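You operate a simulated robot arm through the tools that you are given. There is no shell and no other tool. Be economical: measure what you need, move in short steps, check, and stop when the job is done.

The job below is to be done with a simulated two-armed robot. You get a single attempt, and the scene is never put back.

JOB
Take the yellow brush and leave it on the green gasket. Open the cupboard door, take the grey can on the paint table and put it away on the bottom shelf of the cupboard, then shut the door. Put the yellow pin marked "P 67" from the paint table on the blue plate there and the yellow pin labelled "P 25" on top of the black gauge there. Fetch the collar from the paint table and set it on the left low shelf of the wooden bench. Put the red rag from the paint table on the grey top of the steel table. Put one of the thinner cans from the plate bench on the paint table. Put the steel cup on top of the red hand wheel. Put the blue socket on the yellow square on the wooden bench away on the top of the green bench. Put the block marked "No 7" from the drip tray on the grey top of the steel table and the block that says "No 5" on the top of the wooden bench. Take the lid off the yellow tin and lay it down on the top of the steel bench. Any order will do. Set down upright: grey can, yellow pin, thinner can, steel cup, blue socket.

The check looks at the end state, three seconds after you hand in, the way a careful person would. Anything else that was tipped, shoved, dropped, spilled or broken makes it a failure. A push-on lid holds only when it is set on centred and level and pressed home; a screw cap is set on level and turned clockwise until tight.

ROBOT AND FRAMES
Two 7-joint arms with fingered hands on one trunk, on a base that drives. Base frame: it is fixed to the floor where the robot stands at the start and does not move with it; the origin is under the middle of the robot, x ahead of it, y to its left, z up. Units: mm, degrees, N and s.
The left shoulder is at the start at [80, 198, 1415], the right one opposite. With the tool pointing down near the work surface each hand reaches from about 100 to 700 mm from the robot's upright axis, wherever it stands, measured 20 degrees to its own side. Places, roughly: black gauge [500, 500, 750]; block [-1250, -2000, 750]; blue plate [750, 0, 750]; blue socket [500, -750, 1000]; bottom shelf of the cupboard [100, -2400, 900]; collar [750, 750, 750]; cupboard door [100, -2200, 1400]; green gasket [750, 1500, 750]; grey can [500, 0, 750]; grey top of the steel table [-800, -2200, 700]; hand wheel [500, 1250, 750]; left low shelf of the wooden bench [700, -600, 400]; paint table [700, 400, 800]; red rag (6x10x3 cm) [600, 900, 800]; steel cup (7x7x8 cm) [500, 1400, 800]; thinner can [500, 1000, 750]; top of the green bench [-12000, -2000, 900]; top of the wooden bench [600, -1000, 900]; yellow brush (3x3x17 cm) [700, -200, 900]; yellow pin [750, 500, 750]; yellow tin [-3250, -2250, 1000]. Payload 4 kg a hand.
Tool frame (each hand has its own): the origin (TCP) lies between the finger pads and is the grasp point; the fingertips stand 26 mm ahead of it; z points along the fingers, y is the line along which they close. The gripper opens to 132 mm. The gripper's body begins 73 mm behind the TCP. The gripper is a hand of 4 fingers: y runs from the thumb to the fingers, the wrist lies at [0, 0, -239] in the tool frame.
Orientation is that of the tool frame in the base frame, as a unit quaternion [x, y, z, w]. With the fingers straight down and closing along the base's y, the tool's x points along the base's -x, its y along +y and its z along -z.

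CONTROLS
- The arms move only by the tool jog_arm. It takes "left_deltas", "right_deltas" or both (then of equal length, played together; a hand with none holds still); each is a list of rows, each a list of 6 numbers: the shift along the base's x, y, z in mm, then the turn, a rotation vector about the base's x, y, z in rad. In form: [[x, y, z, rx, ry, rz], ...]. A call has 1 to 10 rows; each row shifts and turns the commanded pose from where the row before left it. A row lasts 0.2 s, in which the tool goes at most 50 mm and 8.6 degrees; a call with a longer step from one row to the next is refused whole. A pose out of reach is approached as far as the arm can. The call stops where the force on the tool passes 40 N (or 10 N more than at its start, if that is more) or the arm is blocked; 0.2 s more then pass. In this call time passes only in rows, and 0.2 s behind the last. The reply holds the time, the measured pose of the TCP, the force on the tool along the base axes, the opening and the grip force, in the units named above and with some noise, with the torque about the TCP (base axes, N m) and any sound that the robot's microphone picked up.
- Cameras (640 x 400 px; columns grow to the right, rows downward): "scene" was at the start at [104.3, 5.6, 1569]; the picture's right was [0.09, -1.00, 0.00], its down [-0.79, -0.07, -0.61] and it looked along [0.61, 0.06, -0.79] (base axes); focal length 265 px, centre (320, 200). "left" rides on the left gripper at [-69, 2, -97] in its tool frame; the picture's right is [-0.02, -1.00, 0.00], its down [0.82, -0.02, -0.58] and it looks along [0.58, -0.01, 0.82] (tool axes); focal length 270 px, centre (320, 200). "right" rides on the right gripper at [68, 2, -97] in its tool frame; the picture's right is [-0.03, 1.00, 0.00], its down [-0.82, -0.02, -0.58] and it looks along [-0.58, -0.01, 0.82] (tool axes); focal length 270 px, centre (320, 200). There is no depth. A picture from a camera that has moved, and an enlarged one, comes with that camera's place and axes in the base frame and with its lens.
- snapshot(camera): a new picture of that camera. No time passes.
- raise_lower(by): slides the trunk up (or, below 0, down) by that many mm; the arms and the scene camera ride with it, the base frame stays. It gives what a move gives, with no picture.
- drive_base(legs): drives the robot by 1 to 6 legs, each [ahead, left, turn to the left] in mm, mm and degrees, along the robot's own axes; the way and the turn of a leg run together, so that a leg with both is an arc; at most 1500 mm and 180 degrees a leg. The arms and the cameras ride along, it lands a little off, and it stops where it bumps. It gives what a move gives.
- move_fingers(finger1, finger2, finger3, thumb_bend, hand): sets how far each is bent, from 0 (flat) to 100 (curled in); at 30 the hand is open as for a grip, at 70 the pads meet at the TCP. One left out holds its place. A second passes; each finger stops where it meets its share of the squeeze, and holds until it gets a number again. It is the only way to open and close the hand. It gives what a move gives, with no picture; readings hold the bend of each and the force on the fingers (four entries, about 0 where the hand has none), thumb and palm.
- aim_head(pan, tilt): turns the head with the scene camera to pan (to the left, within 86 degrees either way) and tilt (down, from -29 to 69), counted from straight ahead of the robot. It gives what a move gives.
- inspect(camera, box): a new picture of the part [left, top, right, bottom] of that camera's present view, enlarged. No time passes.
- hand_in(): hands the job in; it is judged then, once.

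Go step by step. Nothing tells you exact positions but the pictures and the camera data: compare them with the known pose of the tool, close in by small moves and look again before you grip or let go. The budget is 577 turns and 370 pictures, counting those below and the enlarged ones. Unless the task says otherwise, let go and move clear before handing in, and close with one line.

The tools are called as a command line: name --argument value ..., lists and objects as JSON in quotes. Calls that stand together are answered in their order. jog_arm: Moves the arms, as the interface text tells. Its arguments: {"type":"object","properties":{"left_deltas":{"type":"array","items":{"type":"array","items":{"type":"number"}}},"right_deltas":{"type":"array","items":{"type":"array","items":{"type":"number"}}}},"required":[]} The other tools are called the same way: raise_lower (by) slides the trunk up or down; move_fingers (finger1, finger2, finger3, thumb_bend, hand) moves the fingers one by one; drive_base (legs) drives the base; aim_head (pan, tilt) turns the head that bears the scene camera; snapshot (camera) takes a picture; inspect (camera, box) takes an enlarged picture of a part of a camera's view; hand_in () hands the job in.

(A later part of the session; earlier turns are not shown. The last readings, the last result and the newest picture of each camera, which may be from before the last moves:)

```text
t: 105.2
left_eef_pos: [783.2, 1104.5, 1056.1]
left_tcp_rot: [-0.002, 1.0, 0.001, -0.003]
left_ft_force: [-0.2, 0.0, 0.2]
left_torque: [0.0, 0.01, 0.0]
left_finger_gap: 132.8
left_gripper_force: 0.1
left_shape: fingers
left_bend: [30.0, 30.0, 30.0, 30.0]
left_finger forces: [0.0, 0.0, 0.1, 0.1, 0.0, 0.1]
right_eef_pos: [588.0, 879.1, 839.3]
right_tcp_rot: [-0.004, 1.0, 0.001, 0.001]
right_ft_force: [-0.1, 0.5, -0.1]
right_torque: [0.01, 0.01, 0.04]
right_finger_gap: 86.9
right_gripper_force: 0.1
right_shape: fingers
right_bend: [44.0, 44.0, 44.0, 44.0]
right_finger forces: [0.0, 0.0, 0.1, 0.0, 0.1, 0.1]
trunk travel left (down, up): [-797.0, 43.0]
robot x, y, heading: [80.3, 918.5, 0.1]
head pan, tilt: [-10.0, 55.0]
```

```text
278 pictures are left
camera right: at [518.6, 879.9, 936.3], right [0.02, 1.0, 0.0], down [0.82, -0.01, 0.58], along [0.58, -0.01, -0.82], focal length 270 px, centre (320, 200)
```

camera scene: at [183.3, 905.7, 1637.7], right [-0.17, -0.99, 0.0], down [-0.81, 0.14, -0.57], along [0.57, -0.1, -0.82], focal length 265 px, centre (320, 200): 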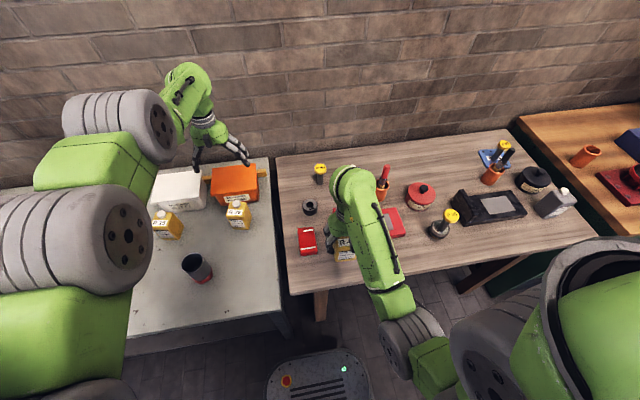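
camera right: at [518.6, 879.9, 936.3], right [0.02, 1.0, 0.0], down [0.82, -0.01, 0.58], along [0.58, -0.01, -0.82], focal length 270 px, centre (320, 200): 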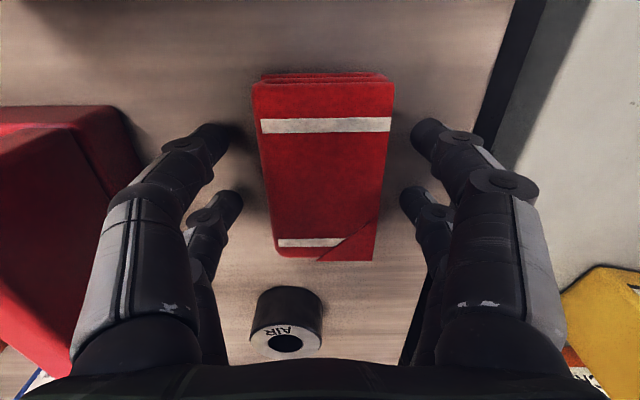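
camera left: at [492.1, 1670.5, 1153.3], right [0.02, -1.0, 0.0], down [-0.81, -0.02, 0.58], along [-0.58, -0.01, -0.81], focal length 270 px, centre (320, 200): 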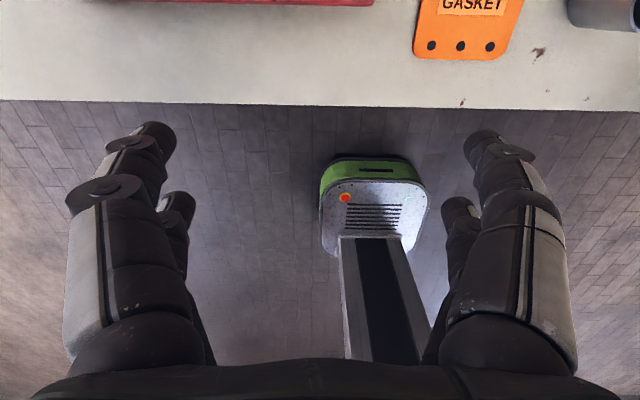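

jog_arm --right_deltas '[[0, 0, -8, 0, 0, 0]]'

move_fingers --hand "right" --finger1 70 --finger2 70 --finger3 70 --thumb_bend 70

jog_arm --right_deltas '[[0, 0, 20, 0, 0, 0], [0, 0, 40, 0, 0, 0], [0, 0, 40, 0, 0, 0], [0, 0, 40, 0, 0, 0]]'

snapshot --camera "right"

```text
t: 105.6
left_eef_pos: [783.0, 1103.3, 1056.7]
left_tcp_rot: [-0.002, 1.0, 0.001, -0.003]
left_ft_force: [-0.2, 0.4, 0.3]
left_torque: [0.01, -0.02, 0.0]
left_finger_gap: 132.6
left_gripper_force: 0.0
left_shape: fingers
left_bend: [30.0, 30.0, 30.0, 30.0]
left_finger forces: [0.0, 0.1, 0.0, 0.0, 0.1, 0.0]
right_eef_pos: [587.3, 878.7, 833.3]
right_tcp_rot: [-0.004, 1.0, 0.0, 0.001]
right_ft_force: [0.3, -0.7, 2.3]
right_torque: [0.12, 0.01, -0.02]
right_finger_gap: 86.8
right_gripper_force: 1.2
right_shape: fingers
right_bend: [44.0, 44.0, 44.0, 44.0]
right_finger forces: [1.5, 0.5, 0.1, 0.0, 0.1, 0.0]
trunk travel left (down, up): [-797.0, 43.0]
robot x, y, heading: [82.7, 919.6, 0.0]
head pan, tilt: [-10.0, 55.0]
```

```text
t: 106.6
left_eef_pos: [783.7, 1104.3, 1057.2]
left_tcp_rot: [-0.003, 1.0, 0.001, -0.002]
left_ft_force: [0.5, 0.0, -0.1]
left_torque: [-0.01, 0.02, -0.01]
left_finger_gap: 132.9
left_gripper_force: 0.1
left_shape: fingers
left_bend: [30.0, 30.0, 30.0, 30.0]
left_finger forces: [0.1, 0.0, 0.1, 0.0, 0.0, 0.0]
right_eef_pos: [586.6, 878.2, 832.5]
right_tcp_rot: [-0.004, 1.0, -0.001, 0.002]
right_ft_force: [4.5, -3.5, 14.6]
right_torque: [0.32, -0.14, -0.12]
right_finger_gap: 54.8
right_gripper_force: 32.5
right_shape: fingers
right_bend: [53.0, 53.0, 55.0, 61.0]
right_finger forces: [19.7, 18.2, 10.7, 0.1, 16.2, 0.0]
trunk travel left (down, up): [-797.0, 43.0]
robot x, y, heading: [83.8, 915.8, -0.1]
head pan, tilt: [-10.0, 55.0]
```

```text
t: 107.6
left_eef_pos: [783.8, 1106.2, 1056.6]
left_tcp_rot: [-0.002, 1.0, 0.001, -0.004]
left_ft_force: [-0.7, -0.4, -0.2]
left_torque: [0.02, 0.02, 0.01]
left_finger_gap: 132.4
left_gripper_force: 0.1
left_shape: fingers
left_bend: [30.0, 30.0, 30.0, 30.0]
left_finger forces: [0.0, 0.0, 0.0, 0.0, 0.0, 0.0]
right_eef_pos: [585.8, 879.7, 971.8]
right_tcp_rot: [-0.004, 1.0, -0.001, -0.001]
right_ft_force: [-0.7, 0.7, -0.7]
right_torque: [0.0, 0.04, -0.01]
right_finger_gap: 55.1
right_gripper_force: 23.2
right_shape: fingers
right_bend: [51.0, 51.0, 56.0, 62.0]
right_finger forces: [11.8, 11.5, 8.0, 0.0, 15.1, 0.1]
trunk travel left (down, up): [-797.0, 43.0]
robot x, y, heading: [80.1, 920.3, 0.2]
head pan, tilt: [-10.0, 55.0]
```

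```text
277 pictures are left
camera right: at [518.3, 880.6, 1069.9], right [0.02, 1.0, 0.0], down [0.82, -0.01, 0.58], along [0.58, -0.01, -0.82], focal length 270 px, centre (320, 200)
```

right: 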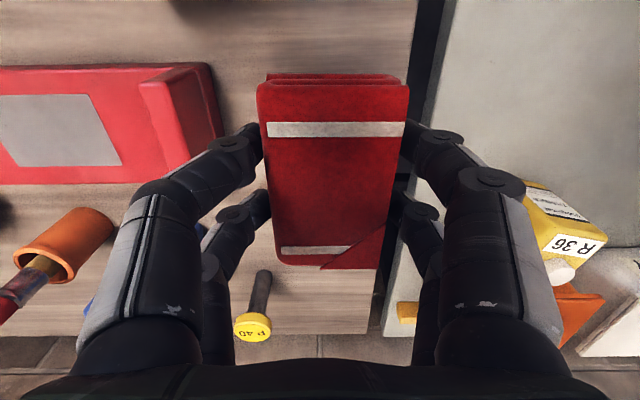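

The rag is held. Now the collar with the left hand: I raise the right hand, then drive right so the collar lies before the left hand.

jog_arm --right_deltas '[[-15, 0, 20, 0, 0, 0], [-15, -10, 20, 0, 0, 0], [-15, -20, 20, 0, 0, 0], [-15, -30, 0, 0, 0, 0]]'

drive_base --legs '[[40, -200, 0]]'

snapshot --camera "left"

snapshot --camera "scene"

```text
t: 108.6
left_eef_pos: [782.8, 1105.1, 1056.9]
left_tcp_rot: [-0.002, 1.0, 0.001, -0.004]
left_ft_force: [-0.4, 0.0, 0.2]
left_torque: [0.0, 0.01, 0.0]
left_finger_gap: 132.4
left_gripper_force: 0.1
left_shape: fingers
left_bend: [30.0, 30.0, 30.0, 30.0]
left_finger forces: [0.1, 0.0, 0.0, 0.0, 0.0, 0.0]
right_eef_pos: [526.2, 817.5, 1032.3]
right_tcp_rot: [-0.005, 1.0, 0.0, 0.0]
right_ft_force: [0.1, 0.5, -0.1]
right_torque: [0.03, -0.02, 0.01]
right_finger_gap: 55.0
right_gripper_force: 23.0
right_shape: fingers
right_bend: [51.0, 51.0, 56.0, 62.0]
right_finger forces: [11.7, 11.4, 8.1, 0.1, 15.0, 0.0]
trunk travel left (down, up): [-797.0, 43.0]
robot x, y, heading: [76.3, 918.7, -0.0]
head pan, tilt: [-10.0, 55.0]
```

```text
t: 110.2
left_eef_pos: [823.5, 907.2, 1056.3]
left_tcp_rot: [-0.001, 1.0, -0.002, -0.003]
left_ft_force: [-0.2, 0.0, -0.2]
left_torque: [0.0, 0.0, 0.0]
left_finger_gap: 132.5
left_gripper_force: 0.0
left_shape: fingers
left_bend: [30.0, 30.0, 30.0, 30.0]
left_finger forces: [0.1, 0.0, 0.1, 0.0, 0.0, 0.0]
right_eef_pos: [567.2, 622.1, 1032.4]
right_tcp_rot: [-0.004, 1.0, -0.003, -0.001]
right_ft_force: [0.7, 0.1, -0.3]
right_torque: [-0.03, 0.0, -0.01]
right_finger_gap: 55.0
right_gripper_force: 23.1
right_shape: fingers
right_bend: [51.0, 51.0, 56.0, 62.0]
right_finger forces: [11.8, 11.4, 8.0, 0.1, 14.9, 0.1]
trunk travel left (down, up): [-797.0, 43.0]
robot x, y, heading: [124.3, 716.9, 0.1]
head pan, tilt: [-10.0, 55.0]
```

```text
276 pictures are left
camera left: at [891.7, 911.0, 1152.7], right [0.03, -1.0, 0.0], down [-0.81, -0.02, 0.58], along [-0.58, -0.02, -0.81], focal length 270 px, centre (320, 200)
```

left: 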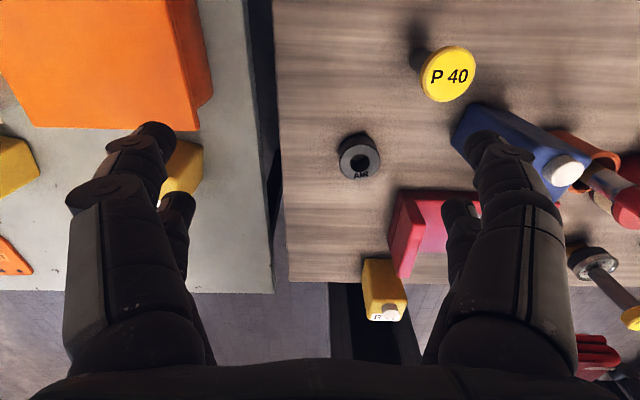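

```text
275 pictures are left
camera scene: at [221.9, 710.6, 1637.8], right [-0.17, -0.98, 0.0], down [-0.81, 0.14, -0.57], along [0.57, -0.1, -0.82], focal length 265 px, centre (320, 200)
```

scene: 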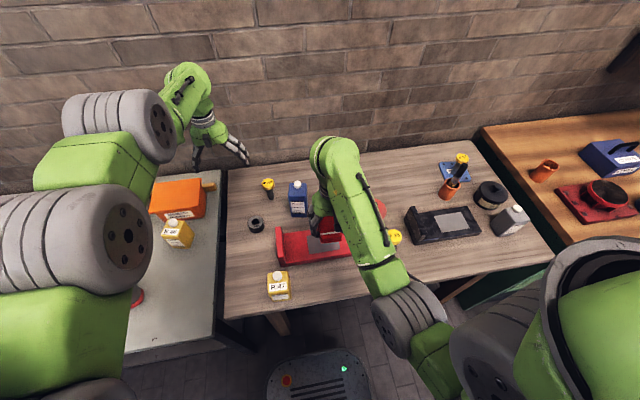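

The collar is at about (728, 851). I bring the left hand over it.

jog_arm --left_deltas '[[-24, -14, -25, 0, 0, 0], [-24, -14, -25, 0, 0, 0], [-24, -14, -25, 0, 0, 0], [-23, -14, -31, 0, 0, 0]]'

snapshot --camera "left"

```text
t: 111.2
left_eef_pos: [789.1, 841.3, 935.6]
left_tcp_rot: [-0.002, 1.0, 0.003, -0.005]
left_ft_force: [0.2, -0.2, -1.0]
left_torque: [0.03, 0.02, 0.01]
left_finger_gap: 132.7
left_gripper_force: 0.0
left_shape: fingers
left_bend: [30.0, 30.0, 30.0, 30.0]
left_finger forces: [0.0, 0.0, 0.0, 0.0, 0.0, 0.0]
left hand out of reach, approached as far as the arm can: row 1, 2, 3, 4
right_eef_pos: [567.8, 615.8, 1031.1]
right_tcp_rot: [-0.005, 1.0, 0.0, -0.001]
right_ft_force: [-0.7, -0.5, 0.0]
right_torque: [0.01, -0.03, 0.0]
right_finger_gap: 55.2
right_gripper_force: 23.0
right_shape: fingers
right_bend: [51.0, 51.0, 56.0, 62.0]
right_finger forces: [11.7, 11.5, 8.1, 0.0, 15.0, 0.0]
trunk travel left (down, up): [-797.0, 43.0]
robot x, y, heading: [122.2, 719.8, 0.2]
head pan, tilt: [-10.0, 55.0]
```

```text
274 pictures are left
camera left: at [858.1, 844.7, 1031.9], right [0.03, -1.0, 0.0], down [-0.81, -0.02, 0.58], along [-0.58, -0.01, -0.81], focal length 270 px, centre (320, 200)
```

left: 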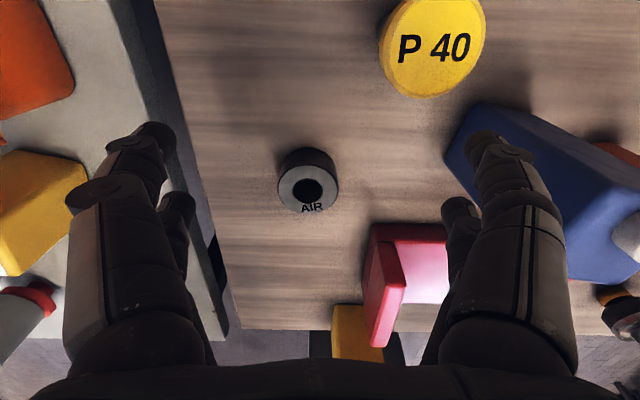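

The left arm won't fold further in, so I back the base up 60 mm instead, narrow the fingers and line up with the collar.

move_fingers --hand "left" --finger1 46 --finger2 46 --finger3 46 --thumb_bend 46

drive_base --legs '[[-60, 10, 0]]'

snapshot --camera "left"

```text
t: 112.2
left_eef_pos: [789.0, 842.7, 936.5]
left_tcp_rot: [-0.001, 1.0, 0.001, -0.004]
left_ft_force: [-0.4, 0.0, -0.3]
left_torque: [-0.01, 0.04, 0.01]
left_finger_gap: 80.0
left_gripper_force: 0.1
left_shape: fingers
left_bend: [46.0, 46.0, 46.0, 46.0]
left_finger forces: [0.0, 0.1, 0.1, 0.0, 0.1, 0.0]
right_eef_pos: [567.6, 617.4, 1030.7]
right_tcp_rot: [-0.006, 1.0, -0.001, 0.0]
right_ft_force: [-0.3, -0.2, -1.2]
right_torque: [0.01, -0.01, 0.01]
right_finger_gap: 55.2
right_gripper_force: 23.0
right_shape: fingers
right_bend: [51.0, 51.0, 56.0, 62.0]
right_finger forces: [11.7, 11.3, 8.1, 0.0, 14.9, 0.0]
trunk travel left (down, up): [-797.0, 43.0]
robot x, y, heading: [121.9, 716.4, -0.0]
head pan, tilt: [-10.0, 55.0]
```

```text
t: 113.2
left_eef_pos: [739.0, 849.9, 928.7]
left_tcp_rot: [-0.003, 1.0, 0.001, -0.01]
left_ft_force: [-0.1, 0.1, 0.0]
left_torque: [0.03, 0.05, 0.01]
left_finger_gap: 80.0
left_gripper_force: 0.2
left_shape: fingers
left_bend: [46.0, 46.0, 46.0, 46.0]
left_finger forces: [0.1, 0.1, 0.0, 0.0, 0.1, 0.0]
right_eef_pos: [518.8, 624.8, 1026.5]
right_tcp_rot: [-0.004, 1.0, 0.0, -0.006]
right_ft_force: [0.5, -0.4, -0.8]
right_torque: [0.03, 0.08, 0.03]
right_finger_gap: 55.1
right_gripper_force: 24.0
right_shape: fingers
right_bend: [51.0, 51.0, 56.0, 62.0]
right_finger forces: [11.8, 11.4, 8.1, 0.0, 15.0, 0.1]
trunk travel left (down, up): [-797.0, 43.0]
robot x, y, heading: [63.2, 727.2, 0.2]
head pan, tilt: [-10.0, 55.0]
```

```text
273 pictures are left
camera left: at [807.9, 854.6, 1023.8], right [0.03, -1.0, 0.0], down [-0.8, -0.03, 0.59], along [-0.59, -0.01, -0.8], focal length 270 px, centre (320, 200)
```

left: 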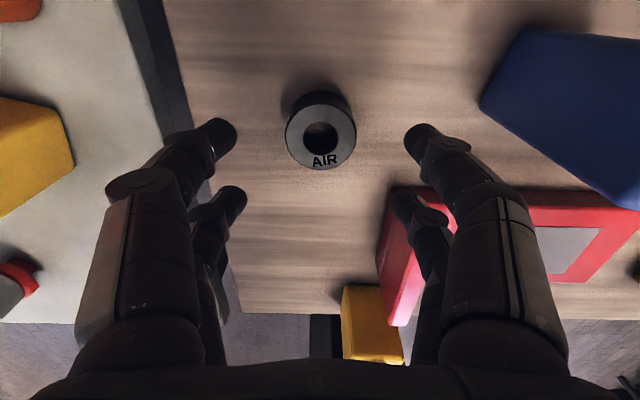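

jog_arm --left_deltas '[[0, 2, -25, 0, 0, 0], [0, 0, -25, 0, 0, 0]]'

snapshot --camera "left"

```text
t: 113.8
left_eef_pos: [728.7, 855.3, 885.2]
left_tcp_rot: [-0.001, 1.0, 0.001, -0.006]
left_ft_force: [0.0, -0.4, -0.1]
left_torque: [0.01, -0.02, -0.02]
left_finger_gap: 79.9
left_gripper_force: 0.0
left_shape: fingers
left_bend: [46.0, 46.0, 46.0, 46.0]
left_finger forces: [0.0, 0.1, 0.1, 0.0, 0.0, 0.1]
left hand out of reach, approached as far as the arm can: row 2
right_eef_pos: [512.0, 627.1, 1028.5]
right_tcp_rot: [-0.004, 1.0, -0.001, -0.002]
right_ft_force: [0.8, 0.0, 0.2]
right_torque: [-0.01, 0.04, -0.03]
right_finger_gap: 55.3
right_gripper_force: 23.4
right_shape: fingers
right_bend: [51.0, 51.0, 56.0, 62.0]
right_finger forces: [11.7, 11.4, 8.1, 0.0, 15.0, 0.0]
trunk travel left (down, up): [-797.0, 43.0]
robot x, y, heading: [61.7, 729.2, -0.0]
head pan, tilt: [-10.0, 55.0]
```

```text
272 pictures are left
camera left: at [798.1, 858.9, 981.6], right [0.03, -1.0, 0.0], down [-0.81, -0.02, 0.59], along [-0.59, -0.02, -0.81], focal length 270 px, centre (320, 200)
```

left: 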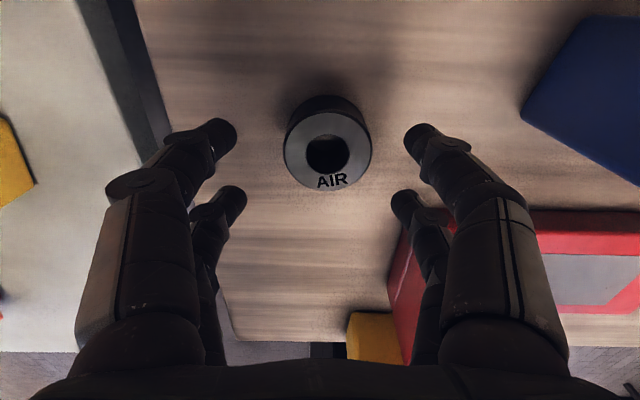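

jog_arm --left_deltas '[[-5, -2, -15, 0, 0, 0], [-5, -1, -15, 0, 0, 0], [0, 0, -15, 0, 0, 0]]'

snapshot --camera "left"

```text
t: 114.5
left_eef_pos: [708.1, 853.2, 844.8]
left_tcp_rot: [-0.002, 1.0, 0.0, -0.005]
left_ft_force: [0.7, 0.1, 0.6]
left_torque: [-0.03, -0.04, 0.02]
left_finger_gap: 79.9
left_gripper_force: 0.1
left_shape: fingers
left_bend: [46.0, 46.0, 46.0, 46.0]
left_finger forces: [0.0, 0.0, 0.0, 0.0, 0.0, 0.0]
left hand out of reach, approached as far as the arm can: row 3
right_eef_pos: [508.9, 625.9, 1030.6]
right_tcp_rot: [-0.004, 1.0, -0.001, -0.001]
right_ft_force: [0.3, 0.3, 0.0]
right_torque: [0.01, 0.02, -0.02]
right_finger_gap: 55.0
right_gripper_force: 23.3
right_shape: fingers
right_bend: [51.0, 51.0, 56.0, 62.0]
right_finger forces: [11.7, 11.4, 8.1, 0.1, 14.9, 0.1]
trunk travel left (down, up): [-797.0, 43.0]
robot x, y, heading: [65.4, 728.0, 0.4]
head pan, tilt: [-10.0, 55.0]
```

```text
271 pictures are left
camera left: at [776.7, 857.1, 941.4], right [0.03, -1.0, 0.0], down [-0.81, -0.02, 0.59], along [-0.59, -0.02, -0.81], focal length 270 px, centre (320, 200)
```

left: 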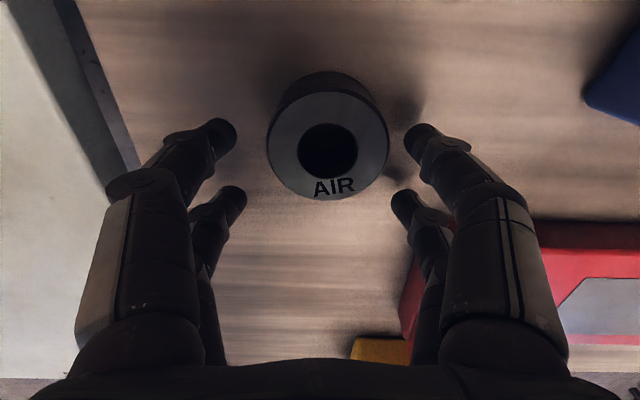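

The arm is at full extension; the collar is at (722, 852, top 825). I drive 40 mm ahead and recheck.

drive_base --legs '[[40, 0, 0]]'

jog_arm --left_deltas '[[-12, -1, 0, 0, 0, 0], [-12, 0, 0, 0, 0, 0]]'

snapshot --camera "left"

```text
t: 115.4
left_eef_pos: [740.2, 854.1, 851.7]
left_tcp_rot: [-0.002, 1.0, 0.001, 0.0]
left_ft_force: [-0.4, 1.0, -0.2]
left_torque: [-0.02, -0.08, -0.01]
left_finger_gap: 80.3
left_gripper_force: 0.1
left_shape: fingers
left_bend: [46.0, 46.0, 46.0, 46.0]
left_finger forces: [0.0, 0.1, 0.0, 0.1, 0.0, 0.0]
right_eef_pos: [539.6, 627.4, 1034.6]
right_tcp_rot: [-0.004, 1.0, 0.0, 0.004]
right_ft_force: [-0.5, -0.9, -0.5]
right_torque: [-0.02, -0.08, 0.04]
right_finger_gap: 55.1
right_gripper_force: 23.2
right_shape: fingers
right_bend: [51.0, 51.0, 56.0, 62.0]
right_finger forces: [11.6, 11.4, 8.1, 0.0, 15.0, 0.0]
trunk travel left (down, up): [-797.0, 43.0]
robot x, y, heading: [105.4, 730.1, 0.5]
head pan, tilt: [-10.0, 55.0]
```

```text
t: 116.0
left_eef_pos: [721.5, 853.7, 848.9]
left_tcp_rot: [-0.002, 1.0, 0.001, -0.003]
left_ft_force: [-1.2, -0.5, 0.4]
left_torque: [0.02, 0.01, -0.01]
left_finger_gap: 80.0
left_gripper_force: 0.1
left_shape: fingers
left_bend: [46.0, 46.0, 46.0, 46.0]
left_finger forces: [0.0, 0.0, 0.1, 0.1, 0.1, 0.0]
right_eef_pos: [544.9, 627.5, 1033.3]
right_tcp_rot: [-0.003, 1.0, -0.001, 0.002]
right_ft_force: [-0.1, -0.5, -0.4]
right_torque: [-0.02, -0.03, 0.02]
right_finger_gap: 55.2
right_gripper_force: 22.8
right_shape: fingers
right_bend: [51.0, 51.0, 56.0, 62.0]
right_finger forces: [11.7, 11.4, 8.1, 0.1, 15.0, 0.0]
trunk travel left (down, up): [-797.0, 43.0]
robot x, y, heading: [103.5, 730.2, -0.2]
head pan, tilt: [-10.0, 55.0]
```

```text
270 pictures are left
camera left: at [788.7, 856.4, 945.8], right [0.03, -1.0, 0.0], down [-0.81, -0.02, 0.58], along [-0.58, -0.02, -0.81], focal length 270 px, centre (320, 200)
```

left: 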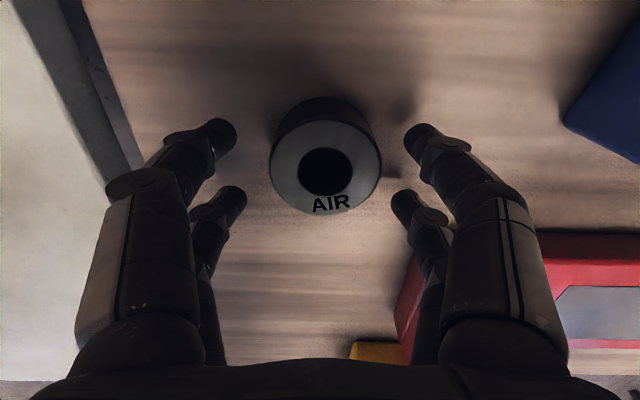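

jog_arm --left_deltas '[[1, -2, -7, 0, 0, 0], [0, 0, -6, 0, 0, 0]]'

move_fingers --hand "left" --finger1 70 --finger2 70 --finger3 70 --thumb_bend 70

snapshot --camera "left"

```text
t: 116.6
left_eef_pos: [723.6, 850.4, 832.4]
left_tcp_rot: [-0.001, 1.0, 0.002, -0.005]
left_ft_force: [-0.5, -0.5, 0.0]
left_torque: [0.03, 0.01, -0.01]
left_finger_gap: 80.1
left_gripper_force: 0.1
left_shape: fingers
left_bend: [46.0, 46.0, 46.0, 46.0]
left_finger forces: [0.0, 0.0, 0.1, 0.0, 0.0, 0.0]
right_eef_pos: [547.0, 627.4, 1032.4]
right_tcp_rot: [-0.004, 1.0, -0.001, 0.0]
right_ft_force: [0.5, 0.1, -0.2]
right_torque: [0.02, 0.03, 0.01]
right_finger_gap: 55.0
right_gripper_force: 23.2
right_shape: fingers
right_bend: [51.0, 51.0, 56.0, 62.0]
right_finger forces: [11.7, 11.3, 8.0, 0.1, 15.0, 0.0]
trunk travel left (down, up): [-797.0, 43.0]
robot x, y, heading: [102.6, 724.5, 0.1]
head pan, tilt: [-10.0, 55.0]
```

```text
t: 117.6
left_eef_pos: [724.0, 851.8, 834.0]
left_tcp_rot: [-0.002, 1.0, 0.0, -0.004]
left_ft_force: [0.0, -0.9, 1.2]
left_torque: [0.08, -0.03, -0.02]
left_finger_gap: 39.6
left_gripper_force: 19.2
left_shape: fingers
left_bend: [57.0, 60.0, 60.0, 63.0]
left_finger forces: [10.6, 8.3, 6.4, 0.1, 12.8, 0.0]
right_eef_pos: [548.0, 626.4, 1032.3]
right_tcp_rot: [-0.004, 1.0, -0.001, 0.0]
right_ft_force: [-0.1, 1.2, -0.3]
right_torque: [0.02, -0.02, -0.01]
right_finger_gap: 55.0
right_gripper_force: 23.4
right_shape: fingers
right_bend: [51.0, 51.0, 56.0, 62.0]
right_finger forces: [11.7, 11.4, 8.1, 0.0, 15.0, 0.1]
trunk travel left (down, up): [-797.0, 43.0]
robot x, y, heading: [104.2, 728.5, 0.0]
head pan, tilt: [-10.0, 55.0]
```

```text
269 pictures are left
camera left: at [792.1, 854.1, 929.9], right [0.03, -1.0, 0.0], down [-0.81, -0.02, 0.58], along [-0.58, -0.01, -0.81], focal length 270 px, centre (320, 200)
```

left: 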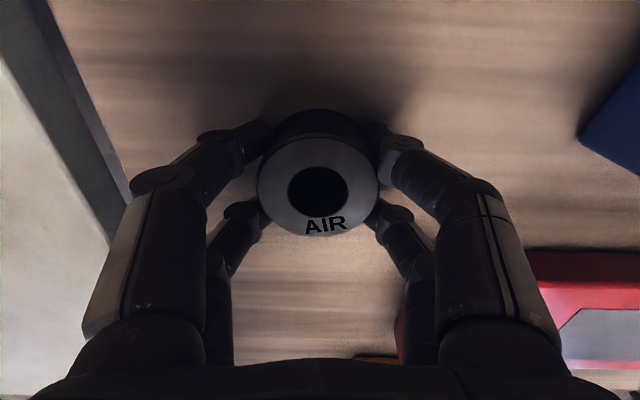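

Collar gripped at 19 N. I lift it clear.

jog_arm --left_deltas '[[0, 0, 15, 0, 0, 0], [0, 0, 35, 0, 0, 0], [0, 0, 40, 0, 0, 0], [0, 0, 40, 0, 0, 0]]'

snapshot --camera "left"

```text
t: 118.6
left_eef_pos: [722.0, 850.5, 962.7]
left_tcp_rot: [-0.002, 1.0, 0.0, -0.005]
left_ft_force: [-0.1, -0.5, -5.5]
left_torque: [0.01, 0.02, 0.0]
left_finger_gap: 39.8
left_gripper_force: 18.7
left_shape: fingers
left_bend: [57.0, 60.0, 61.0, 63.0]
left_finger forces: [10.7, 8.4, 6.7, 0.0, 12.2, 0.0]
right_eef_pos: [548.7, 627.6, 1031.1]
right_tcp_rot: [-0.004, 1.0, -0.001, -0.001]
right_ft_force: [-1.3, -0.5, -0.4]
right_torque: [0.02, 0.01, -0.01]
right_finger_gap: 55.1
right_gripper_force: 22.9
right_shape: fingers
right_bend: [51.0, 51.0, 56.0, 62.0]
right_finger forces: [11.7, 11.4, 8.1, 0.1, 15.0, 0.0]
trunk travel left (down, up): [-797.0, 43.0]
robot x, y, heading: [101.7, 726.5, 0.2]
head pan, tilt: [-10.0, 55.0]
```

```text
268 pictures are left
camera left: at [790.7, 854.1, 1058.1], right [0.03, -1.0, 0.0], down [-0.81, -0.02, 0.59], along [-0.59, -0.01, -0.81], focal length 270 px, centre (320, 200)
```

left: 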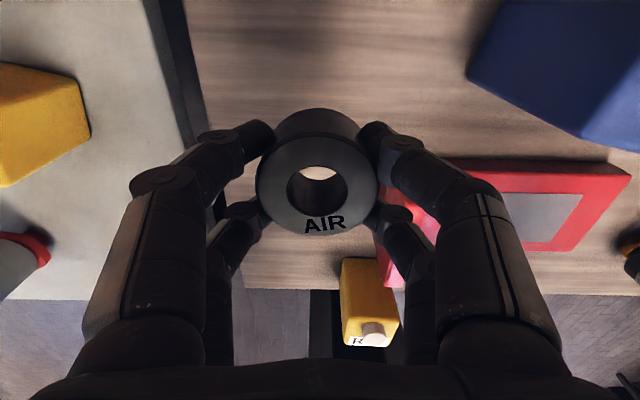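

Both items are held. I back away and drive to the front of the wooden bench to see its shelves.

drive_base --legs '[[-500, 0, 0], [0, -1300, 0]]'

aim_head --pan 0 --tilt 40

snapshot --camera "scene"

```text
t: 127.7
left_eef_pos: [227.5, -443.4, 962.7]
left_tcp_rot: [-0.005, 1.0, 0.0, -0.006]
left_ft_force: [0.1, 0.0, -3.9]
left_torque: [-0.03, -0.01, 0.02]
left_finger_gap: 39.9
left_gripper_force: 19.0
left_shape: fingers
left_bend: [57.0, 60.0, 61.0, 63.0]
left_finger forces: [10.7, 8.4, 6.8, 0.0, 12.3, 0.0]
right_eef_pos: [54.4, -666.0, 1030.9]
right_tcp_rot: [-0.006, 1.0, -0.001, -0.001]
right_ft_force: [0.1, 0.8, -0.7]
right_torque: [-0.04, 0.01, 0.0]
right_finger_gap: 55.0
right_gripper_force: 23.4
right_shape: fingers
right_bend: [51.0, 51.0, 56.0, 62.0]
right_finger forces: [11.7, 11.3, 8.1, 0.0, 15.1, 0.0]
trunk travel left (down, up): [-797.0, 43.0]
robot x, y, heading: [-391.2, -569.8, 0.3]
head pan, tilt: [-10.0, 55.0]
```

```text
t: 128.4
left_eef_pos: [228.4, -443.5, 962.5]
left_tcp_rot: [-0.005, 1.0, 0.001, -0.005]
left_ft_force: [-0.6, 0.7, -4.7]
left_torque: [0.02, 0.04, 0.01]
left_finger_gap: 40.1
left_gripper_force: 19.0
left_shape: fingers
left_bend: [57.0, 60.0, 61.0, 63.0]
left_finger forces: [10.7, 8.3, 6.6, 0.0, 12.3, 0.1]
right_eef_pos: [54.7, -667.8, 1031.1]
right_tcp_rot: [-0.007, 1.0, -0.001, -0.001]
right_ft_force: [0.6, -0.5, -1.1]
right_torque: [0.0, -0.01, -0.05]
right_finger_gap: 55.0
right_gripper_force: 23.7
right_shape: fingers
right_bend: [51.0, 51.0, 56.0, 62.0]
right_finger forces: [11.6, 11.2, 8.1, 0.0, 14.9, 0.0]
trunk travel left (down, up): [-797.0, 43.0]
robot x, y, heading: [-395.7, -569.0, 0.6]
head pan, tilt: [0.0, 40.0]
```

```text
267 pictures are left
camera scene: at [-276.2, -570.3, 1658.2], right [0.01, -1.0, 0.0], down [-0.64, 0.0, -0.77], along [0.77, 0.0, -0.64], focal length 265 px, centre (320, 200)
```

scene: 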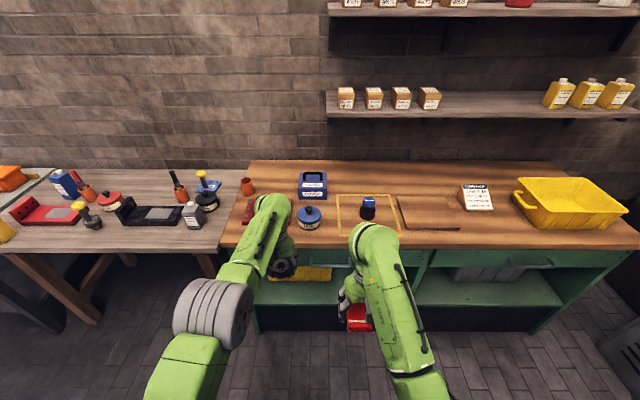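

The bench has two low green shelves; the left one spans about y -240 to -960 with its floor near z 390. I zoom in on it.

inspect --camera "scene" --box '[230, 230, 430, 350]'

```text
3.20 times, centred on (330, 290) of scene
camera zoom: at [-276.2, -570.3, 1658.2], right [0.01, -1.0, 0.0], down [-0.64, 0.0, -0.77], along [0.77, 0.0, -0.64], focal length 849 px, centre (288, -88)
```

zoom: 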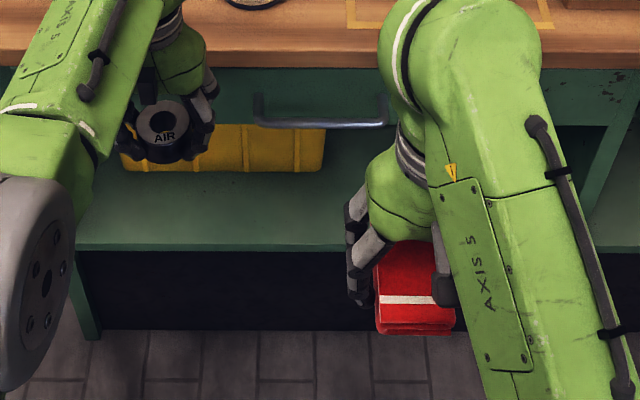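

There's a crate at the back of the shelf, with a free floor to its right (y around -820). I lower the trunk here in the open, then pitch the left hand forward 30 degrees.

raise_lower --by -600

jog_arm --left_deltas '[[10, 0, 10, 0, -0.131, 0], [10, 0, 10, 0, -0.131, 0], [10, 0, 15, 0, -0.131, 0], [0, 0, 15, 0, -0.131, 0]]' --right_deltas '[[-15, 0, 0, 0, 0, 0], [-15, 0, 0, 0, 0, 0], [-10, 0, 0, 0, 0, 0], [-10, 0, 0, 0, 0, 0]]'

snapshot --camera "scene"

```text
refused: -600 is not a number from -400 to 400
```

```text
t: 129.4
left_eef_pos: [257.9, -443.8, 1013.6]
left_tcp_rot: [-0.004, 0.967, 0.0, 0.256]
left_ft_force: [-0.6, 0.4, -3.6]
left_torque: [0.01, 0.05, 0.0]
left_finger_gap: 39.9
left_gripper_force: 19.4
left_shape: fingers
left_bend: [56.0, 60.0, 61.0, 63.0]
left_finger forces: [10.5, 8.6, 7.7, 0.0, 12.3, 0.1]
right_eef_pos: [2.3, -669.0, 1031.8]
right_tcp_rot: [-0.007, 1.0, -0.001, 0.0]
right_ft_force: [-0.5, 0.5, -0.9]
right_torque: [0.01, 0.02, 0.01]
right_finger_gap: 55.0
right_gripper_force: 22.8
right_shape: fingers
right_bend: [51.0, 51.0, 56.0, 62.0]
right_finger forces: [11.7, 11.3, 8.1, 0.1, 15.0, 0.1]
trunk travel left (down, up): [-797.0, 43.0]
robot x, y, heading: [-388.6, -568.3, 0.5]
head pan, tilt: [0.0, 40.0]
```

```text
265 pictures are left
camera scene: at [-278.3, -570.1, 1658.4], right [0.01, -1.0, 0.0], down [-0.64, 0.0, -0.77], along [0.77, 0.0, -0.64], focal length 265 px, centre (320, 200)
```

scene: 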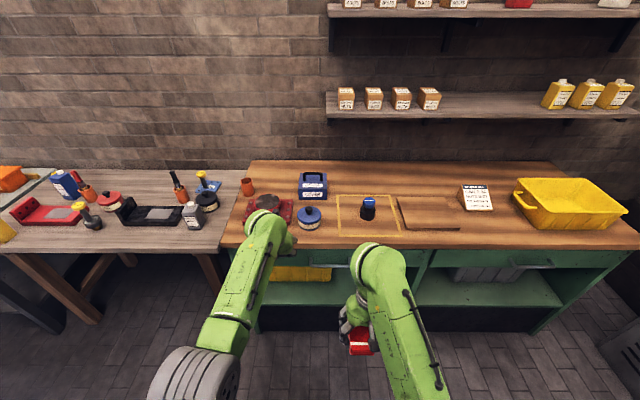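

raise_lower --by -400

raise_lower --by -130

drive_base --legs '[[0, -375, -0.5]]'

snapshot --camera "scene"

snapshot --camera "left"

```text
t: 133.3
left_eef_pos: [256.7, -442.8, 611.7]
left_tcp_rot: [-0.004, 0.967, -0.001, 0.255]
left_ft_force: [0.3, -0.1, -4.5]
left_torque: [0.0, 0.04, 0.01]
left_finger_gap: 39.9
left_gripper_force: 20.0
left_shape: fingers
left_bend: [56.0, 60.0, 61.0, 63.0]
left_finger forces: [10.6, 8.8, 7.6, 0.0, 12.4, 0.0]
right_eef_pos: [3.0, -667.9, 631.1]
right_tcp_rot: [-0.007, 1.0, 0.0, -0.001]
right_ft_force: [-0.9, -0.7, -0.7]
right_torque: [-0.01, -0.02, -0.02]
right_finger_gap: 55.0
right_gripper_force: 23.0
right_shape: fingers
right_bend: [51.0, 51.0, 56.0, 62.0]
right_finger forces: [11.6, 11.3, 8.1, 0.0, 15.0, 0.0]
trunk travel left (down, up): [-397.0, 443.0]
robot x, y, heading: [-394.1, -569.3, 0.6]
head pan, tilt: [0.0, 40.0]
```

```text
t: 134.8
left_eef_pos: [257.1, -444.2, 482.4]
left_tcp_rot: [-0.005, 0.967, 0.0, 0.254]
left_ft_force: [0.6, 1.0, -4.6]
left_torque: [0.01, 0.08, -0.01]
left_finger_gap: 39.9
left_gripper_force: 19.7
left_shape: fingers
left_bend: [56.0, 60.0, 61.0, 63.0]
left_finger forces: [10.6, 8.7, 7.8, 0.0, 12.4, 0.0]
right_eef_pos: [3.5, -667.9, 500.3]
right_tcp_rot: [-0.007, 1.0, -0.001, -0.001]
right_ft_force: [0.7, -0.3, -1.2]
right_torque: [-0.01, 0.0, 0.02]
right_finger_gap: 55.2
right_gripper_force: 23.4
right_shape: fingers
right_bend: [51.0, 51.0, 56.0, 62.0]
right_finger forces: [11.8, 11.2, 8.1, 0.0, 15.0, 0.0]
trunk travel left (down, up): [-267.0, 573.0]
robot x, y, heading: [-394.6, -567.5, 0.3]
head pan, tilt: [0.0, 40.0]
```

```text
t: 137.2
left_eef_pos: [258.2, -823.5, 481.9]
left_tcp_rot: [-0.003, 0.967, 0.0, 0.255]
left_ft_force: [-1.3, -0.2, -5.5]
left_torque: [0.01, 0.06, 0.01]
left_finger_gap: 39.8
left_gripper_force: 20.4
left_shape: fingers
left_bend: [56.0, 60.0, 61.0, 63.0]
left_finger forces: [10.6, 8.8, 8.0, 0.0, 12.4, 0.0]
right_eef_pos: [6.6, -1047.4, 500.8]
right_tcp_rot: [-0.006, 1.0, 0.0, 0.0]
right_ft_force: [0.8, 0.6, -0.7]
right_torque: [0.0, 0.01, 0.0]
right_finger_gap: 55.2
right_gripper_force: 23.1
right_shape: fingers
right_bend: [51.0, 51.0, 56.0, 62.0]
right_finger forces: [11.6, 11.3, 8.1, 0.0, 15.0, 0.0]
trunk travel left (down, up): [-267.0, 573.0]
robot x, y, heading: [-390.1, -946.4, 0.5]
head pan, tilt: [0.0, 40.0]
```

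```text
264 pictures are left
camera scene: at [-274.5, -949.4, 1128.3], right [0.01, -1.0, 0.0], down [-0.64, 0.0, -0.77], along [0.77, 0.0, -0.64], focal length 265 px, centre (320, 200)
```

scene: 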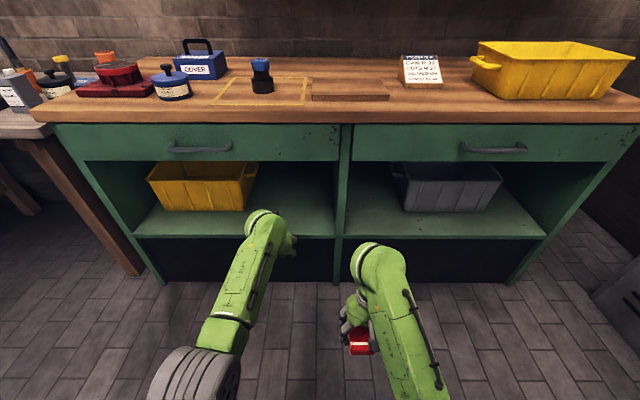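

```text
263 pictures are left
camera left: at [271.5, -818.9, 600.4], right [0.03, -1.0, 0.01], down [-0.99, -0.03, 0.1], along [-0.1, -0.02, -0.99], focal length 270 px, centre (320, 200)
```

left: 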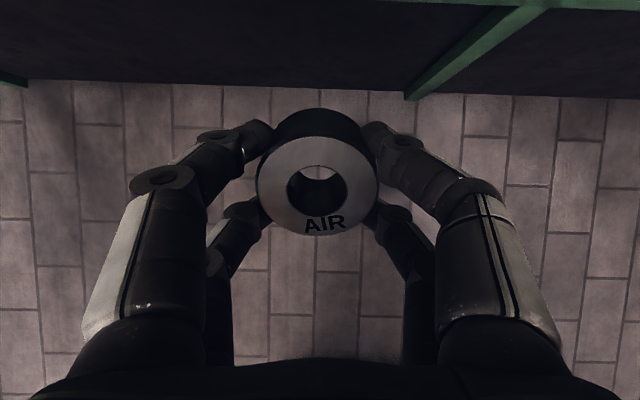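

The shelf's front edge is near x 446 and its floor near z 350. I drive ahead so the collar comes inside, then look.

drive_base --legs '[[245, 0, -0.5]]'

aim_head --pan 10 --tilt 45

snapshot --camera "scene"

snapshot --camera "left"

```text
t: 139.0
left_eef_pos: [481.7, -827.5, 476.7]
left_tcp_rot: [0.001, 0.968, -0.001, 0.251]
left_ft_force: [0.1, 0.1, -5.7]
left_torque: [-0.05, 0.03, -0.01]
left_finger_gap: 39.8
left_gripper_force: 19.8
left_shape: fingers
left_bend: [56.0, 60.0, 61.0, 63.0]
left_finger forces: [10.5, 8.8, 7.7, 0.0, 12.1, 0.0]
right_eef_pos: [231.7, -1047.7, 501.9]
right_tcp_rot: [-0.006, 1.0, 0.0, 0.001]
right_ft_force: [1.2, 0.6, -0.5]
right_torque: [0.01, -0.02, 0.0]
right_finger_gap: 55.3
right_gripper_force: 23.4
right_shape: fingers
right_bend: [51.0, 51.0, 56.0, 62.0]
right_finger forces: [11.7, 11.3, 8.2, 0.1, 15.1, 0.0]
trunk travel left (down, up): [-267.0, 573.0]
robot x, y, heading: [-163.9, -947.0, 0.1]
head pan, tilt: [0.0, 40.0]
stopped in leg 1: the robot was blocked; the commanded pose is now the measured one
```

```text
t: 139.7
left_eef_pos: [481.3, -826.4, 477.2]
left_tcp_rot: [0.001, 0.968, -0.002, 0.249]
left_ft_force: [-0.2, -0.3, -4.0]
left_torque: [0.0, 0.04, -0.01]
left_finger_gap: 39.9
left_gripper_force: 19.8
left_shape: fingers
left_bend: [56.0, 60.0, 61.0, 63.0]
left_finger forces: [10.7, 8.7, 7.8, 0.1, 12.3, 0.1]
right_eef_pos: [232.4, -1046.7, 502.2]
right_tcp_rot: [-0.004, 1.0, -0.001, 0.001]
right_ft_force: [-0.2, 0.2, 0.8]
right_torque: [0.0, 0.0, 0.01]
right_finger_gap: 55.1
right_gripper_force: 22.5
right_shape: fingers
right_bend: [51.0, 51.0, 56.0, 62.0]
right_finger forces: [11.6, 11.3, 8.1, 0.1, 15.0, 0.1]
trunk travel left (down, up): [-267.0, 573.0]
robot x, y, heading: [-163.5, -947.6, 0.2]
head pan, tilt: [10.0, 45.0]
```

```text
262 pictures are left
camera scene: at [-55.2, -934.6, 1121.3], right [0.17, -0.98, 0.0], down [-0.69, -0.12, -0.71], along [0.7, 0.12, -0.7], focal length 265 px, centre (320, 200)
```

scene: 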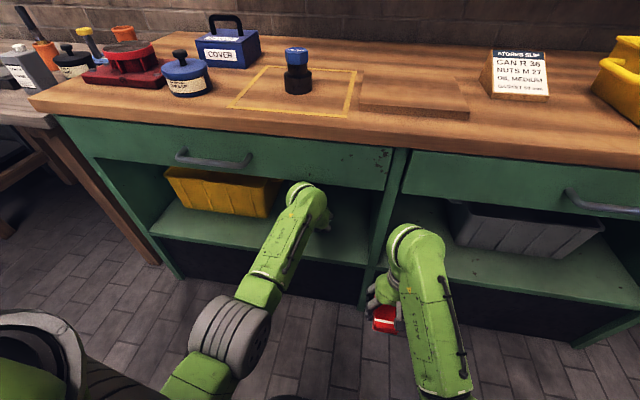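

```text
261 pictures are left
camera left: at [494.8, -823.3, 594.6], right [0.02, -1.0, 0.01], down [-0.99, -0.02, 0.11], along [-0.11, -0.02, -0.99], focal length 270 px, centre (320, 200)
```

left: 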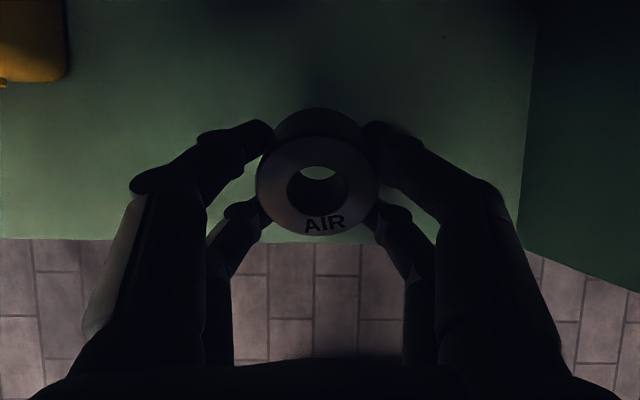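

The arm touched the drawer front slightly, but the collar is already about 60 mm inside the shelf edge. I lower it step by step.

jog_arm --left_deltas '[[0, 0, -20, 0, 0, 0], [4, 0, -20, 0, 0, 0], [4, 0, -10, 0, 0, 0]]'

snapshot --camera "left"

```text
t: 140.5
left_eef_pos: [493.2, -826.9, 425.0]
left_tcp_rot: [0.001, 0.968, -0.001, 0.249]
left_ft_force: [0.7, 0.0, -5.4]
left_torque: [-0.02, 0.05, -0.01]
left_finger_gap: 39.8
left_gripper_force: 19.2
left_shape: fingers
left_bend: [56.0, 60.0, 61.0, 63.0]
left_finger forces: [10.6, 8.7, 7.9, 0.0, 12.5, 0.0]
right_eef_pos: [234.3, -1048.0, 500.1]
right_tcp_rot: [-0.005, 1.0, -0.001, -0.001]
right_ft_force: [0.3, 0.3, 0.0]
right_torque: [-0.01, -0.01, 0.03]
right_finger_gap: 55.0
right_gripper_force: 23.2
right_shape: fingers
right_bend: [51.0, 51.0, 56.0, 62.0]
right_finger forces: [11.7, 11.4, 8.2, 0.1, 15.0, 0.0]
trunk travel left (down, up): [-267.0, 573.0]
robot x, y, heading: [-162.2, -949.4, 0.0]
head pan, tilt: [10.0, 45.0]
```

```text
260 pictures are left
camera left: at [506.3, -823.5, 543.4], right [0.02, -1.0, 0.01], down [-0.99, -0.02, 0.11], along [-0.11, -0.02, -0.99], focal length 270 px, centre (320, 200)
```

left: 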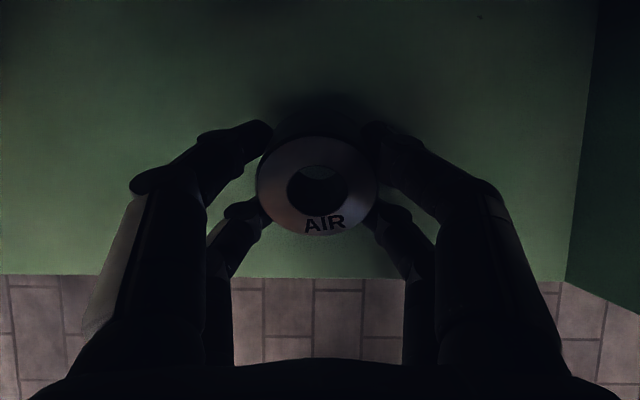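

The shelf floor is near z 371. I move a little further in and lower to contact.

jog_arm --left_deltas '[[10, 0, -6, 0, 0, 0], [5, 0, -5, 0, 0, 0]]'

jog_arm --left_deltas '[[0, 0, -5, 0, 0, 0]]'

jog_arm --left_deltas '[[0, 0, -5, 0, 0, 0]]'

```text
t: 141.1
left_eef_pos: [507.9, -826.9, 415.0]
left_tcp_rot: [0.002, 0.969, -0.001, 0.249]
left_ft_force: [-0.4, -0.4, -5.0]
left_torque: [-0.02, 0.03, -0.01]
left_finger_gap: 39.8
left_gripper_force: 20.0
left_shape: fingers
left_bend: [56.0, 60.0, 61.0, 63.0]
left_finger forces: [10.6, 8.7, 8.0, 0.0, 12.4, 0.0]
right_eef_pos: [232.8, -1047.9, 500.3]
right_tcp_rot: [-0.004, 1.0, -0.001, 0.0]
right_ft_force: [-0.3, 0.1, -0.5]
right_torque: [0.01, 0.0, 0.01]
right_finger_gap: 55.0
right_gripper_force: 23.2
right_shape: fingers
right_bend: [51.0, 51.0, 56.0, 62.0]
right_finger forces: [11.7, 11.4, 8.2, 0.0, 15.0, 0.0]
trunk travel left (down, up): [-267.0, 573.0]
robot x, y, heading: [-162.9, -944.8, 0.3]
head pan, tilt: [10.0, 45.0]
```

```text
t: 141.5
left_eef_pos: [507.8, -827.4, 409.3]
left_tcp_rot: [0.001, 0.969, -0.001, 0.249]
left_ft_force: [0.2, -0.8, -4.4]
left_torque: [0.02, 0.05, 0.0]
left_finger_gap: 39.9
left_gripper_force: 20.0
left_shape: fingers
left_bend: [56.0, 60.0, 61.0, 63.0]
left_finger forces: [10.6, 8.6, 7.9, 0.0, 12.4, 0.0]
right_eef_pos: [233.3, -1048.7, 500.5]
right_tcp_rot: [-0.004, 1.0, -0.001, -0.001]
right_ft_force: [0.6, -0.5, -0.9]
right_torque: [0.0, -0.04, 0.03]
right_finger_gap: 55.0
right_gripper_force: 22.9
right_shape: fingers
right_bend: [51.0, 51.0, 56.0, 62.0]
right_finger forces: [11.7, 11.5, 8.1, 0.0, 15.0, 0.0]
trunk travel left (down, up): [-267.0, 573.0]
robot x, y, heading: [-157.2, -947.0, 0.3]
head pan, tilt: [10.0, 45.0]
```

```text
t: 141.9
left_eef_pos: [508.4, -826.8, 403.0]
left_tcp_rot: [0.002, 0.969, -0.002, 0.249]
left_ft_force: [0.3, 0.0, -4.2]
left_torque: [-0.02, 0.04, -0.02]
left_finger_gap: 39.8
left_gripper_force: 19.4
left_shape: fingers
left_bend: [56.0, 60.0, 61.0, 63.0]
left_finger forces: [10.5, 8.7, 7.9, 0.1, 12.3, 0.1]
right_eef_pos: [233.9, -1048.5, 499.9]
right_tcp_rot: [-0.005, 1.0, -0.001, -0.001]
right_ft_force: [-0.3, 0.5, -0.1]
right_torque: [0.0, -0.01, 0.04]
right_finger_gap: 55.1
right_gripper_force: 23.2
right_shape: fingers
right_bend: [51.0, 51.0, 56.0, 62.0]
right_finger forces: [11.8, 11.4, 8.1, 0.0, 15.0, 0.0]
trunk travel left (down, up): [-267.0, 573.0]
robot x, y, heading: [-160.1, -951.9, 0.2]
head pan, tilt: [10.0, 45.0]
```

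jog_arm --left_deltas '[[0, 0, -5, 0, 0, 0], [0, 0, -4, 0, 0, 0]]'

jog_arm --left_deltas '[[0, 0, -4, 0, 0, 0], [0, 0, -3, 0, 0, 0]]'

snapshot --camera "left"

```text
t: 142.5
left_eef_pos: [510.1, -827.2, 400.2]
left_tcp_rot: [0.0, 0.968, -0.001, 0.251]
left_ft_force: [-0.1, 1.9, 7.9]
left_torque: [-0.05, 0.13, -0.01]
left_finger_gap: 40.1
left_gripper_force: 20.5
left_shape: fingers
left_bend: [56.0, 61.0, 63.0, 64.0]
left_finger forces: [11.1, 9.5, 7.6, 0.0, 13.5, 0.0]
right_eef_pos: [232.8, -1047.6, 501.8]
right_tcp_rot: [-0.006, 1.0, -0.001, -0.001]
right_ft_force: [-0.8, 0.8, -1.3]
right_torque: [-0.02, 0.0, 0.0]
right_finger_gap: 54.9
right_gripper_force: 23.0
right_shape: fingers
right_bend: [51.0, 51.0, 56.0, 62.0]
right_finger forces: [11.7, 11.5, 8.1, 0.0, 15.0, 0.0]
trunk travel left (down, up): [-267.0, 573.0]
robot x, y, heading: [-162.2, -945.5, -0.0]
head pan, tilt: [10.0, 45.0]
```

```text
t: 143.1
left_eef_pos: [510.4, -826.7, 397.1]
left_tcp_rot: [0.0, 0.966, 0.0, 0.257]
left_ft_force: [-0.8, 1.7, 29.5]
left_torque: [0.25, 0.23, 0.02]
left_finger_gap: 40.0
left_gripper_force: 30.9
left_shape: fingers
left_bend: [56.0, 65.0, 65.0, 64.0]
left_finger forces: [11.4, 22.5, 14.0, 0.0, 14.3, 0.0]
right_eef_pos: [233.0, -1048.8, 502.7]
right_tcp_rot: [-0.006, 1.0, -0.001, 0.002]
right_ft_force: [0.6, -0.3, 0.0]
right_torque: [0.02, 0.02, -0.02]
right_finger_gap: 55.0
right_gripper_force: 23.0
right_shape: fingers
right_bend: [51.0, 51.0, 56.0, 62.0]
right_finger forces: [11.7, 11.4, 8.0, 0.0, 15.0, 0.0]
trunk travel left (down, up): [-267.0, 573.0]
robot x, y, heading: [-158.5, -947.9, 0.2]
head pan, tilt: [10.0, 45.0]
```

```text
259 pictures are left
camera left: at [520.8, -823.7, 515.9], right [0.02, -1.0, 0.01], down [-0.99, -0.02, 0.1], along [-0.1, -0.02, -1.0], focal length 270 px, centre (320, 200)
```

left: 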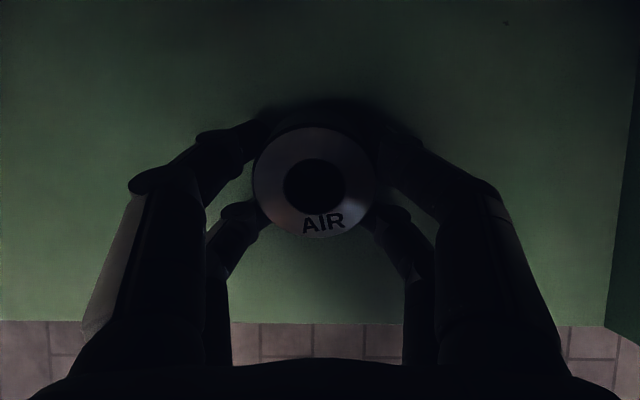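

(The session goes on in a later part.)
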